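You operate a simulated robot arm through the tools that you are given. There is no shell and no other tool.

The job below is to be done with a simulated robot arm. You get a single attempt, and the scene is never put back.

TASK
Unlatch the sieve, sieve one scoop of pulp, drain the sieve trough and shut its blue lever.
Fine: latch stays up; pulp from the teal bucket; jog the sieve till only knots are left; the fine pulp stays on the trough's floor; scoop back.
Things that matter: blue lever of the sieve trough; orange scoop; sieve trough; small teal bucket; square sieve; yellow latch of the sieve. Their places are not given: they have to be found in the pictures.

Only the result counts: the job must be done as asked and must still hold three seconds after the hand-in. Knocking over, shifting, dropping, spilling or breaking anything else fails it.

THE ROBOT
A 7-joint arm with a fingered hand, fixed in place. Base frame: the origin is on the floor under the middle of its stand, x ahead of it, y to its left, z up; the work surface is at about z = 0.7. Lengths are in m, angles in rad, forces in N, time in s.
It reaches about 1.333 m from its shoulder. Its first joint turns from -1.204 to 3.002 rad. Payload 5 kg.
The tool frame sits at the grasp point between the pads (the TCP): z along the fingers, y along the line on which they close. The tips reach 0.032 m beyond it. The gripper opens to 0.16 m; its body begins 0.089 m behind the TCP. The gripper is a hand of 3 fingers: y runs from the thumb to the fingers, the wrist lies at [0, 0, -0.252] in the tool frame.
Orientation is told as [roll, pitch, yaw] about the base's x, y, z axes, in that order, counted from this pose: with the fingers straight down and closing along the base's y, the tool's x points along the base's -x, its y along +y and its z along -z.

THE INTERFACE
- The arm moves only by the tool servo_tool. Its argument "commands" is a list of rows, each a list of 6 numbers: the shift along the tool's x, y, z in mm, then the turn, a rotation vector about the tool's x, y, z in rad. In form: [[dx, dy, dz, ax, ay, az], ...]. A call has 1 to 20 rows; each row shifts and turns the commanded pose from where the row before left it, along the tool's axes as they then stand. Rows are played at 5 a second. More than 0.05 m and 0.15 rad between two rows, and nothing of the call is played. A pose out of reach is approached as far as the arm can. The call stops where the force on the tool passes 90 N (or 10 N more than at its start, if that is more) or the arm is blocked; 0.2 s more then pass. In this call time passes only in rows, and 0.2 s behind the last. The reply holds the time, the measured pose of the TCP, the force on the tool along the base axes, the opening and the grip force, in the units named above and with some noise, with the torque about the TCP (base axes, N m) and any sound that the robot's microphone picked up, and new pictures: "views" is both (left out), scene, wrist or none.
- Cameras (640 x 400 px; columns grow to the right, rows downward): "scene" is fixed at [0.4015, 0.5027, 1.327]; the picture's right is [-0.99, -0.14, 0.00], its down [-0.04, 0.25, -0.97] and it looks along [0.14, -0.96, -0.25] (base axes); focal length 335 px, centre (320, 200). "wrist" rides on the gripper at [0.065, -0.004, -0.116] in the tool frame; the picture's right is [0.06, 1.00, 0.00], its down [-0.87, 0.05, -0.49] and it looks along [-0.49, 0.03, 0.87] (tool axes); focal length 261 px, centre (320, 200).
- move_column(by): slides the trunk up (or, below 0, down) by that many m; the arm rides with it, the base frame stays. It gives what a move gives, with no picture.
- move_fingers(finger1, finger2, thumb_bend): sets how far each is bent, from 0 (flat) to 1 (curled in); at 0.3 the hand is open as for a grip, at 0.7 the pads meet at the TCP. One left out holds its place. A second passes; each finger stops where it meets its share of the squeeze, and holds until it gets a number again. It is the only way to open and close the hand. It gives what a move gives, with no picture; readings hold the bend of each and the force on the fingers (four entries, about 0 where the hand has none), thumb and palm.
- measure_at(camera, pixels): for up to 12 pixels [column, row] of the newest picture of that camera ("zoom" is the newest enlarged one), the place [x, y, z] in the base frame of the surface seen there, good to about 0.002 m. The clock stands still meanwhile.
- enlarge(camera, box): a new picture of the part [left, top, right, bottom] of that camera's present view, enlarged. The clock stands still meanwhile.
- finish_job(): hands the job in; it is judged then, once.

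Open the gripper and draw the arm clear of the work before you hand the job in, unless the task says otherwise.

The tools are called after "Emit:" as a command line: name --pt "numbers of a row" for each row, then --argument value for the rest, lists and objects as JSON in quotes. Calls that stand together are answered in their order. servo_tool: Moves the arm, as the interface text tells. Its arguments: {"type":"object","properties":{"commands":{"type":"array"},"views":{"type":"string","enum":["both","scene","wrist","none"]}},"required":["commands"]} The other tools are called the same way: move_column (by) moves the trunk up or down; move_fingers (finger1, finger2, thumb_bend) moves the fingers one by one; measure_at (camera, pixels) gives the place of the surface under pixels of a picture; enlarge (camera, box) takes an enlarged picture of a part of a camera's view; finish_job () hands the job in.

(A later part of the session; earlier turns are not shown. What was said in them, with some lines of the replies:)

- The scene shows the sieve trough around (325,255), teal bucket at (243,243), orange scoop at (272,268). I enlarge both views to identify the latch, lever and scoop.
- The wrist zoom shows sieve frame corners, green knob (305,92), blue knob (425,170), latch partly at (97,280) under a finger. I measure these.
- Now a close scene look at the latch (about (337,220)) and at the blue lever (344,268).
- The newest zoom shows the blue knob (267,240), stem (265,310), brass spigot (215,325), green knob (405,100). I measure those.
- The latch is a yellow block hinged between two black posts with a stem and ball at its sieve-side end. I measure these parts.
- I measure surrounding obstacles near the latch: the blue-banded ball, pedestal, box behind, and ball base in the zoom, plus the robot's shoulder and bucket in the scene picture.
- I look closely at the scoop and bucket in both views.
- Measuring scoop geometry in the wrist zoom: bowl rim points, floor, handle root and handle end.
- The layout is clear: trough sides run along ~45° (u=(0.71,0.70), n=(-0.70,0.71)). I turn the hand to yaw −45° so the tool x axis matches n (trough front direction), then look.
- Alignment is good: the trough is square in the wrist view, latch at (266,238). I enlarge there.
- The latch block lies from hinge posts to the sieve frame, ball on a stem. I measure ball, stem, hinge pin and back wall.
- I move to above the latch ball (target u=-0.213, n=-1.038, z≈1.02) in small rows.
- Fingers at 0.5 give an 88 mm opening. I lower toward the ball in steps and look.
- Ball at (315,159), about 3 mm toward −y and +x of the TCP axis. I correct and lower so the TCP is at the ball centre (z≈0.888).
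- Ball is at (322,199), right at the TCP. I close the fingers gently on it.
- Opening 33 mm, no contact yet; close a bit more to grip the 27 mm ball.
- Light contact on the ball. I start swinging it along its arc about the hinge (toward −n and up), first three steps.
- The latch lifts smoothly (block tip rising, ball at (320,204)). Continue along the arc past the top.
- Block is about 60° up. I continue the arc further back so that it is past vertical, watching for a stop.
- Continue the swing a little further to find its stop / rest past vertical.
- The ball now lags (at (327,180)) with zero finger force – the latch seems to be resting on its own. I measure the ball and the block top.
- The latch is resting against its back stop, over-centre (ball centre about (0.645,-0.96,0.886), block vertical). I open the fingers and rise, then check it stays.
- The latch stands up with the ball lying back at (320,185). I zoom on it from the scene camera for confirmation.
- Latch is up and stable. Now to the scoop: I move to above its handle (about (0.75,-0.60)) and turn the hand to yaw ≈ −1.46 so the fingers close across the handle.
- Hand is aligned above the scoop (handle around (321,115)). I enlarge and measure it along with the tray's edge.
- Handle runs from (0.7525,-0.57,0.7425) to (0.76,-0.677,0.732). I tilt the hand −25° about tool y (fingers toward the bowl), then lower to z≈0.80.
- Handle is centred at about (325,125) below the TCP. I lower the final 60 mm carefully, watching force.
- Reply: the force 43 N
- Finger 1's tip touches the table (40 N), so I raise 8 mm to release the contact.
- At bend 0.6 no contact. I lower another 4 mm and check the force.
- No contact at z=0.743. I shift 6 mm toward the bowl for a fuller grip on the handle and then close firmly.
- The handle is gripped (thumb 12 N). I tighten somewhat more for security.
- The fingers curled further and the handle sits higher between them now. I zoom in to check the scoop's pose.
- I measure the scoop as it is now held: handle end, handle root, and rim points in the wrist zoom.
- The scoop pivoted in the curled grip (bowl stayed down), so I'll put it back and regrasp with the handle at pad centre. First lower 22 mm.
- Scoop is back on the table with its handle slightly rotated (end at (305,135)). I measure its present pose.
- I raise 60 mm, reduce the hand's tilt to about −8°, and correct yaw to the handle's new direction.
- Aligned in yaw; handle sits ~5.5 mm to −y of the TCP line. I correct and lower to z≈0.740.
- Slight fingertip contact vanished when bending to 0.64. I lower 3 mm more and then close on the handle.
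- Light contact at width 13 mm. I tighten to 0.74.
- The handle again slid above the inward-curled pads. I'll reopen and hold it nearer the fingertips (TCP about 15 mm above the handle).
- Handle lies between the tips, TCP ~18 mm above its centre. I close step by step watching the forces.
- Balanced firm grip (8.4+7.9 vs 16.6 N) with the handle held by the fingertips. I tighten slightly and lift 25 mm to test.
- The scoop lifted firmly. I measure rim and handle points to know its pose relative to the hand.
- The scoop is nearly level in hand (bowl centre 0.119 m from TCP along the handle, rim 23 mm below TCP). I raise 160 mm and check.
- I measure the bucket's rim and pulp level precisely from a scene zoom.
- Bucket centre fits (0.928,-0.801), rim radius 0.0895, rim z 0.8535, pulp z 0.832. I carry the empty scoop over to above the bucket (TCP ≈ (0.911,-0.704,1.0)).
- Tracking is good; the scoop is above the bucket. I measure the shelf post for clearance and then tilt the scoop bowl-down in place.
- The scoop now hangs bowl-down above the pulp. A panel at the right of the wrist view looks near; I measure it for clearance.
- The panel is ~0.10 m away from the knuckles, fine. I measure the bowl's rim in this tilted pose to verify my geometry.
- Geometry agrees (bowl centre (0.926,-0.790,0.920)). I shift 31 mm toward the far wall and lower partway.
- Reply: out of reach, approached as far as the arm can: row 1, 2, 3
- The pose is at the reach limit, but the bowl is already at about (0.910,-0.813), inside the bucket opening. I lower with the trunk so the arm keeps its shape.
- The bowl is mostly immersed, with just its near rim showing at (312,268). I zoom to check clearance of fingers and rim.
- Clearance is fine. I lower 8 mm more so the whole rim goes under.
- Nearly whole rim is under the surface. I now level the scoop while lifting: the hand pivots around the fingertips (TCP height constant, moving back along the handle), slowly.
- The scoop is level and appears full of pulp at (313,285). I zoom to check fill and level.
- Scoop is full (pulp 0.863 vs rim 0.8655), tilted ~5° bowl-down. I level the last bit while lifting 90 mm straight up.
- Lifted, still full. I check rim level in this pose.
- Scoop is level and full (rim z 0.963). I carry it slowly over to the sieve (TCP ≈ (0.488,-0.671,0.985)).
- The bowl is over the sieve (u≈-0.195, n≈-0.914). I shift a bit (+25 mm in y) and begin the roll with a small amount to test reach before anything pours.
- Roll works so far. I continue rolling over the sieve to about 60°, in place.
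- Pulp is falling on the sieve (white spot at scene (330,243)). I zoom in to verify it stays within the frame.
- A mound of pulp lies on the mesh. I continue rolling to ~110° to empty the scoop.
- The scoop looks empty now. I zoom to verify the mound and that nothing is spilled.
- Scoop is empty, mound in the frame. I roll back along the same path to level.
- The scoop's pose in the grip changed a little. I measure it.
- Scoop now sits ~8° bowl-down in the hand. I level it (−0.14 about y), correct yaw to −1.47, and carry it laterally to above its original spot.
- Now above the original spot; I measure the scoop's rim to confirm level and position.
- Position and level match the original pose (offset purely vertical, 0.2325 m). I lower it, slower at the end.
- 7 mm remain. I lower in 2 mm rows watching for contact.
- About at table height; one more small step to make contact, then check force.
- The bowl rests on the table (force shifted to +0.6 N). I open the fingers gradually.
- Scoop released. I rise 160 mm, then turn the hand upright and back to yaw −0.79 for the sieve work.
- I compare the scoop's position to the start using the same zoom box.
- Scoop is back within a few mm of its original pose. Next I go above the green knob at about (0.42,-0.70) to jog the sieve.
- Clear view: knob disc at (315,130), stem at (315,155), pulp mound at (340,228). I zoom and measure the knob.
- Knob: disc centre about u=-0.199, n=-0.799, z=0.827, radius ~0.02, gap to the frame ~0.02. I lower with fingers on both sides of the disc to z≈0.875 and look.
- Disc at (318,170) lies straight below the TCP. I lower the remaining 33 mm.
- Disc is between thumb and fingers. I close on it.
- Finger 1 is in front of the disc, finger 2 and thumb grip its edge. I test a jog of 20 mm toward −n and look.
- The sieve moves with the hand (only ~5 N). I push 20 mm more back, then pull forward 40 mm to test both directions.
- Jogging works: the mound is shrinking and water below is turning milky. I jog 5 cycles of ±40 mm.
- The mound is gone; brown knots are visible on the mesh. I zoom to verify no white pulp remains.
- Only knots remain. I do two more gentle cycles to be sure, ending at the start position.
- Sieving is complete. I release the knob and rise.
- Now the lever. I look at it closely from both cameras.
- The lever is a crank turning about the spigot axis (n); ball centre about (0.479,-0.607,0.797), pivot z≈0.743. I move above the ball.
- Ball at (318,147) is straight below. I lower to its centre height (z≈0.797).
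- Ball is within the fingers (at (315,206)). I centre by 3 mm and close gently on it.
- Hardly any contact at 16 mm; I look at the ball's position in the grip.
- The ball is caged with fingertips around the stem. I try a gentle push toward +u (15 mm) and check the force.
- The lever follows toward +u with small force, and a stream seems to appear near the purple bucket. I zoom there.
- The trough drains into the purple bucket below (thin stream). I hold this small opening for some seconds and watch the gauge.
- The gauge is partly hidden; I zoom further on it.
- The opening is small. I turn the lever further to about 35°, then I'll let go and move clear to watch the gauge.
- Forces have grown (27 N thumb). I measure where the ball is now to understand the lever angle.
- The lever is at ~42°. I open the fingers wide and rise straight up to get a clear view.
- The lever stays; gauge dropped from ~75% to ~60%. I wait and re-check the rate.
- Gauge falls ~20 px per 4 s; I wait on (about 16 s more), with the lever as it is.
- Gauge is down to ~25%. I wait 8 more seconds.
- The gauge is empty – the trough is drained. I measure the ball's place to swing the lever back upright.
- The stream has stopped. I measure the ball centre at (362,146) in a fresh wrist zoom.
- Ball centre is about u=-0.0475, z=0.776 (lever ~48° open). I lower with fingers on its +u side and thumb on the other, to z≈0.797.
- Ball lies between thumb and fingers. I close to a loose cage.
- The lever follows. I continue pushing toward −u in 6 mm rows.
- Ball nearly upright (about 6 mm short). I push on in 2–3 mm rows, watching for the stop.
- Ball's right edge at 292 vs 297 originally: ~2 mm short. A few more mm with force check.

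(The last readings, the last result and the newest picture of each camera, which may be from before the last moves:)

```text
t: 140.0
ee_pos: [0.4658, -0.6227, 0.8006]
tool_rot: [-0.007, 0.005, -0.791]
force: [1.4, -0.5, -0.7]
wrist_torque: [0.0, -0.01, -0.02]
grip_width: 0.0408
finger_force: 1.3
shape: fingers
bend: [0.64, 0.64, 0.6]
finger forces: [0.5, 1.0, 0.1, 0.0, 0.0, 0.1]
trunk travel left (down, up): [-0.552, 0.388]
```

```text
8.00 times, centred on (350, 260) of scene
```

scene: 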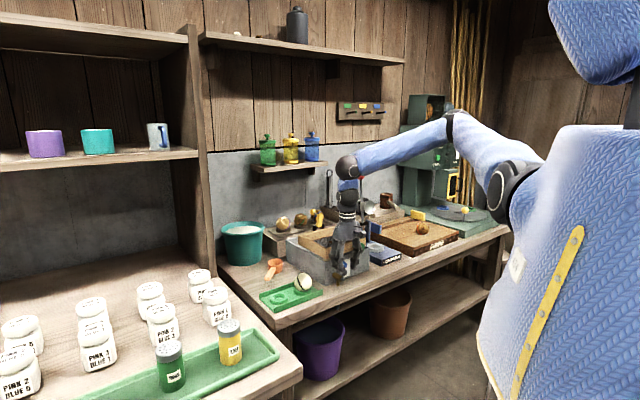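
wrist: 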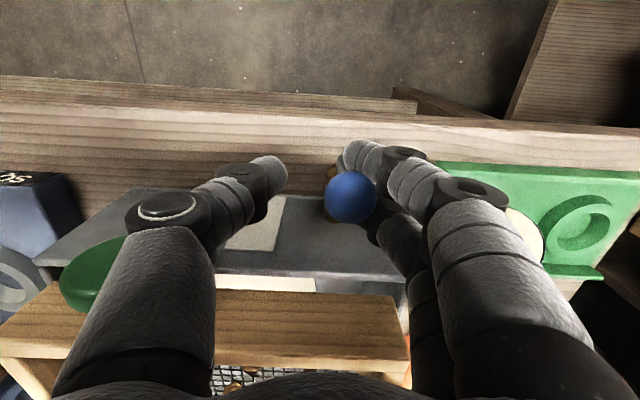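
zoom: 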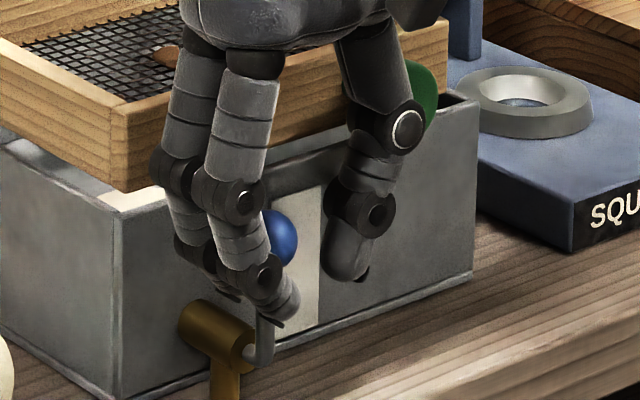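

The ball is back at its original place within ~1 mm. I push 1.5 mm further to feel whether the shut stop is reached.

Emit:
servo_tool --pt "0 -1.5 0 0 0 0" --pt "0 0 0 0 0 0" --views "wrist"

Emit:
enlarge --camera "scene" --box '[310, 235, 390, 285]'

```text
t: 140.6
ee_pos: [0.4655, -0.6237, 0.7987]
tool_rot: [-0.008, 0.005, -0.791]
force: [1.1, 2.4, 0.1]
wrist_torque: [0.0, -0.01, -0.02]
grip_width: 0.0417
finger_force: 0.9
shape: fingers
bend: [0.63, 0.63, 0.6]
finger forces: [1.4, 1.2, 0.0, 0.0, 0.0, 0.1]
trunk travel left (down, up): [-0.552, 0.388]
```

wrist: 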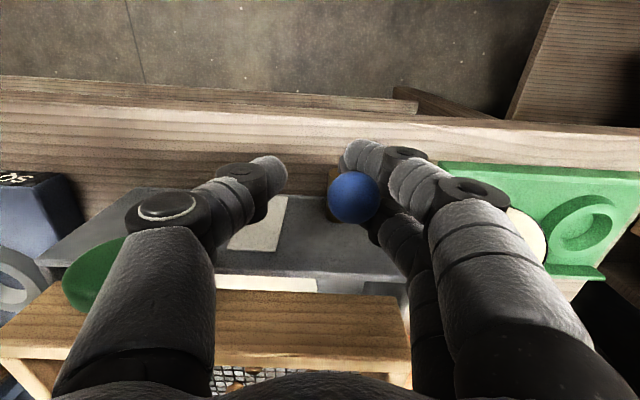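

```text
8.00 times, centred on (350, 260) of scene
```

zoom: 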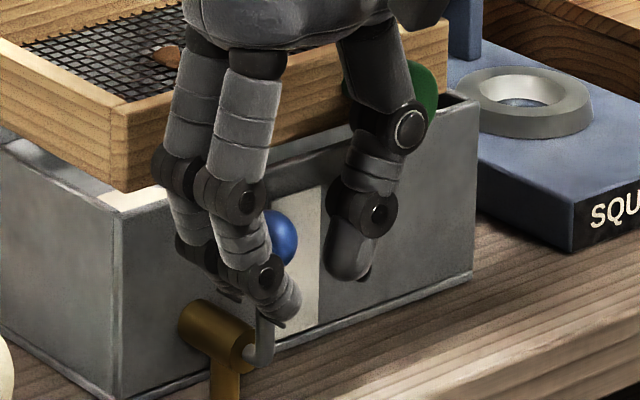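

The ball no longer moves and finger force rises – the shut stop is reached. One more 2 mm press to seat it.

Emit:
servo_tool --pt "0 -2 0 0 0 0" --pt "0 0 0 0 0 0" --views "none"

Emit:
enlarge --camera "scene" --box '[310, 235, 390, 285]'

```text
t: 141.2
ee_pos: [0.4632, -0.6245, 0.7988]
tool_rot: [-0.005, 0.006, -0.791]
force: [1.9, 3.6, -1.4]
wrist_torque: [0.03, 0.01, 0.02]
grip_width: 0.043
finger_force: 2.8
shape: fingers
bend: [0.63, 0.63, 0.6]
finger forces: [2.7, 1.6, 0.1, 0.0, 0.1, 0.0]
trunk travel left (down, up): [-0.552, 0.388]
```

```text
8.00 times, centred on (350, 260) of scene
```

zoom: 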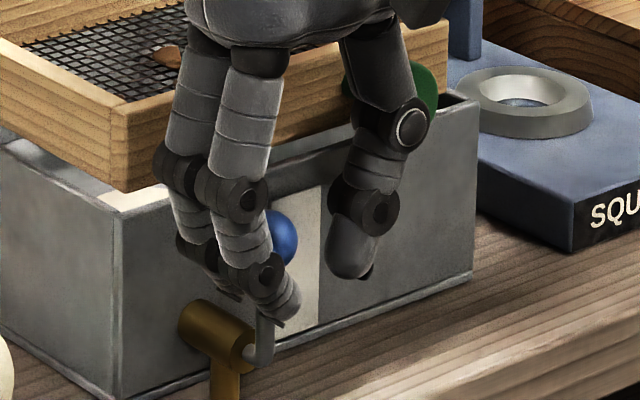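

Shut and seated. I open the fingers and rise straight up.

Emit:
move_fingers --finger1 0.5 --finger2 0.5 --thumb_bend 0.58

Emit:
servo_tool --pt "0 4 0 0 0 0" --pt "0 0 -20 0 0 0" --pt "0 0 -30 0 0 0" --pt "0 0 -40 0 0 0" --pt "0 0 -40 0 0 0" --pt "0 0 -40 0 0 0" --pt "0 0 0 0 0 0" --views "both"

Emit:
enlarge --camera "scene" --box '[310, 235, 390, 285]'

```text
t: 142.2
ee_pos: [0.4637, -0.6257, 0.7994]
tool_rot: [-0.006, 0.006, -0.79]
force: [0.0, 0.7, 0.8]
wrist_torque: [0.0, -0.01, 0.0]
grip_width: 0.0725
finger_force: 0.1
shape: fingers
bend: [0.5, 0.5, 0.57]
finger forces: [0.1, 0.0, 0.1, 0.0, 0.1, 0.0]
trunk travel left (down, up): [-0.552, 0.388]
```

```text
t: 143.8
ee_pos: [0.4682, -0.6239, 0.9651]
tool_rot: [-0.008, 0.006, -0.79]
force: [0.7, -0.3, -0.5]
wrist_torque: [0.03, -0.01, 0.04]
grip_width: 0.0727
finger_force: 0.0
shape: fingers
bend: [0.5, 0.5, 0.57]
finger forces: [0.1, 0.0, 0.0, 0.0, 0.0, 0.0]
trunk travel left (down, up): [-0.552, 0.388]
```

scene: 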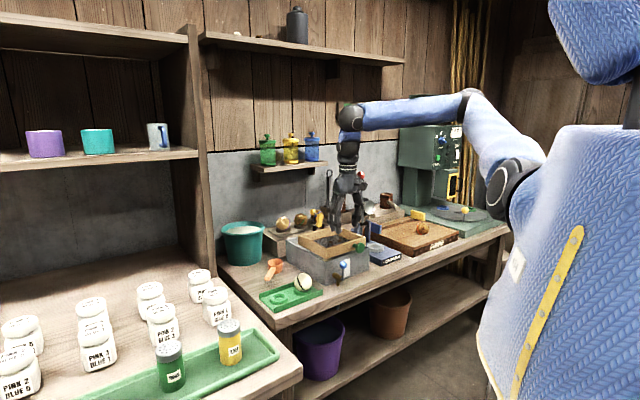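
wrist: 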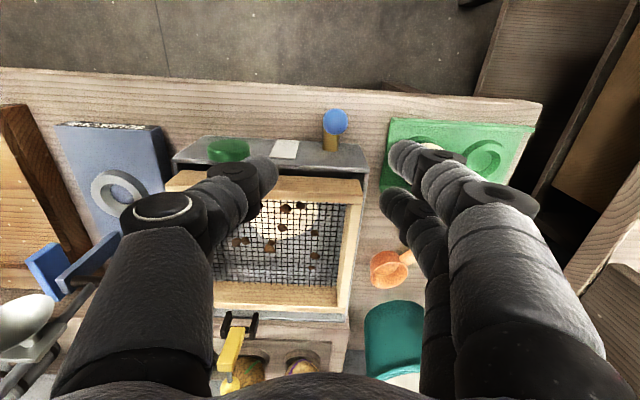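

```text
8.00 times, centred on (350, 260) of scene
```

zoom: 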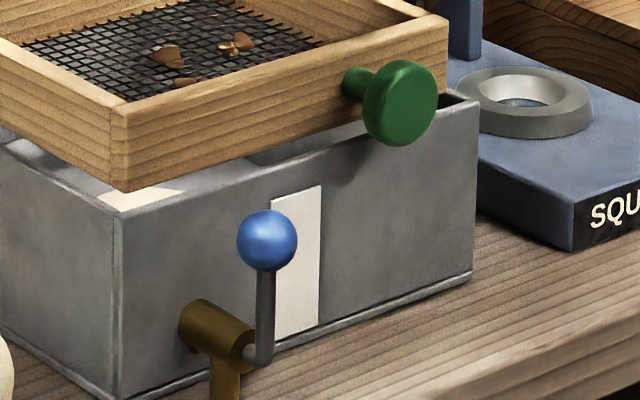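

Lever is exactly at its original upright place, gauge empty. I check mesh, latch, scoop and bucket once more.

Emit:
enlarge --camera "wrist" --box '[160, 120, 400, 390]'

Emit:
enlarge --camera "scene" --box '[210, 200, 410, 325]'

```text
1.48 times, centred on (280, 255) of wrist
```

zoom: 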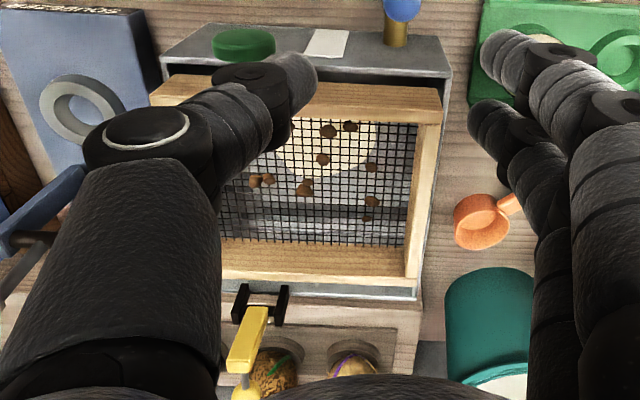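

```text
3.20 times, centred on (310, 262) of scene
```

zoom: 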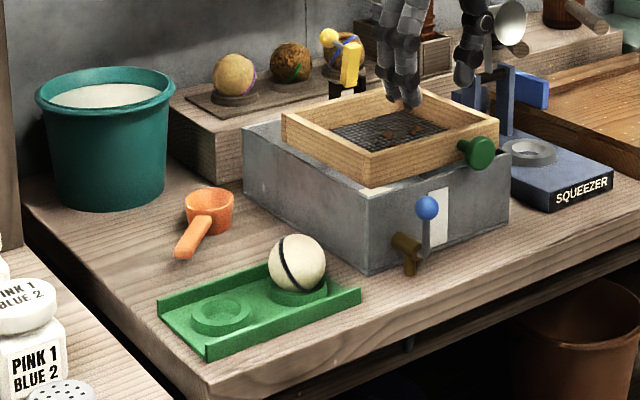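

Everything is in order: latch up, knots only on the mesh, fine pulp on the floor, scoop back. I raise the arm clear and open the hand.

Emit:
servo_tool --pt "0 0 -40 0 0 0" --pt "10 0 -40 0 0 0" --pt "20 0 -40 0 0 0" --pt "20 0 -40 0 0 0" --pt "20 0 -30 0 0 0" --pt "0 0 0 0 0 0" --views "none"

Emit:
move_fingers --finger1 0.3 --finger2 0.3 --thumb_bend 0.3

Emit:
servo_tool --pt "0 0 0 0 0 0" --pt "0 0 0 0 0 0" --pt "0 0 0 0 0 0" --pt "0 0 0 0 0 0" --pt "0 0 0 0 0 0" --views "both"

Emit:
enlarge --camera "scene" --box '[280, 195, 380, 290]'

```text
t: 145.2
ee_pos: [0.4194, -0.5715, 1.1613]
tool_rot: [-0.008, 0.006, -0.792]
force: [0.0, -0.4, 0.3]
wrist_torque: [0.02, 0.01, -0.01]
grip_width: 0.0726
finger_force: 0.0
shape: fingers
bend: [0.5, 0.5, 0.57]
finger forces: [0.0, 0.1, 0.0, 0.0, 0.1, 0.0]
trunk travel left (down, up): [-0.552, 0.388]
```

```text
t: 146.2
ee_pos: [0.4189, -0.5719, 1.1615]
tool_rot: [-0.006, 0.007, -0.789]
force: [1.1, -0.2, -0.2]
wrist_torque: [0.01, 0.01, 0.01]
grip_width: 0.1677
finger_force: 0.1
shape: fingers
bend: [0.3, 0.3, 0.3]
finger forces: [0.0, 0.0, 0.1, 0.0, 0.0, 0.0]
trunk travel left (down, up): [-0.552, 0.388]
```

```text
t: 147.4
ee_pos: [0.4207, -0.5715, 1.1625]
tool_rot: [-0.006, 0.004, -0.791]
force: [-0.2, -1.0, 0.1]
wrist_torque: [-0.02, 0.03, -0.01]
grip_width: 0.1676
finger_force: 0.0
shape: fingers
bend: [0.3, 0.3, 0.3]
finger forces: [0.0, 0.0, 0.1, 0.1, 0.0, 0.0]
trunk travel left (down, up): [-0.552, 0.388]
```

scene: 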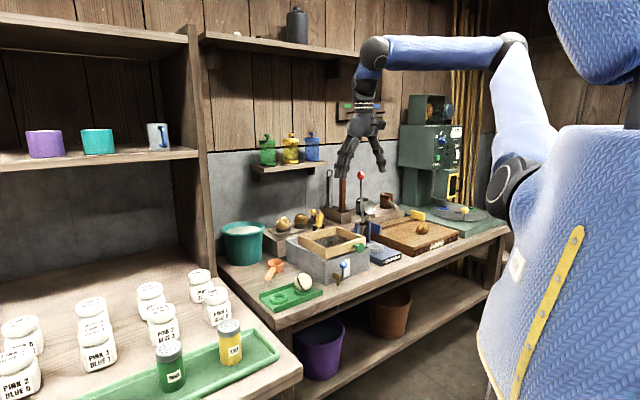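
wrist: 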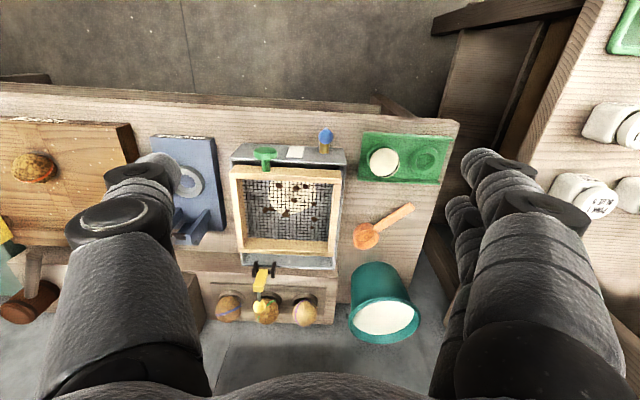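

```text
4.21 times, centred on (330, 242) of scene
```

zoom: 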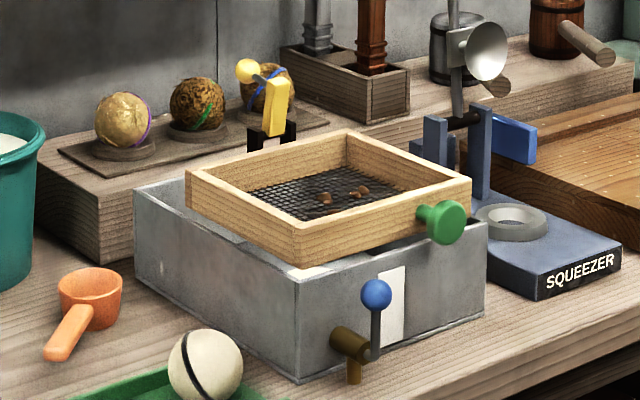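

The arm is clear, hand open, latch up, only knots on the mesh, gauge empty, blue lever upright and scoop back in its place. I hand the job in.

Emit:
finish_job

```text
The job is handed in.
```

The job is done and handed in; I haven't been told how it was judged.

- **Latch:** the yellow latch is up, resting back against its stop, and stayed there throughout.
- **Sieving:** one full scoop from the teal bucket went onto the sieve. I jogged it until only the brown knots were left on the mesh.
- **Draining:** I swung the blue lever partway open and let the water run slowly into the purple bucket below. The gauge reads empty and the stream has stopped.
- **Lever:** the blue lever is back upright against its shut stop, matching its starting position.
- **Fine pulp:** a pale patch of it is visible on the trough's floor through the mesh.
- **Scoop:** it is back within a few millimetres of where it lay. Getting a firm hold took three tries, and the handle shifted slightly on the table during them.

I saw nothing else moved or spilled. The hand is open and the arm is clear of the bench.
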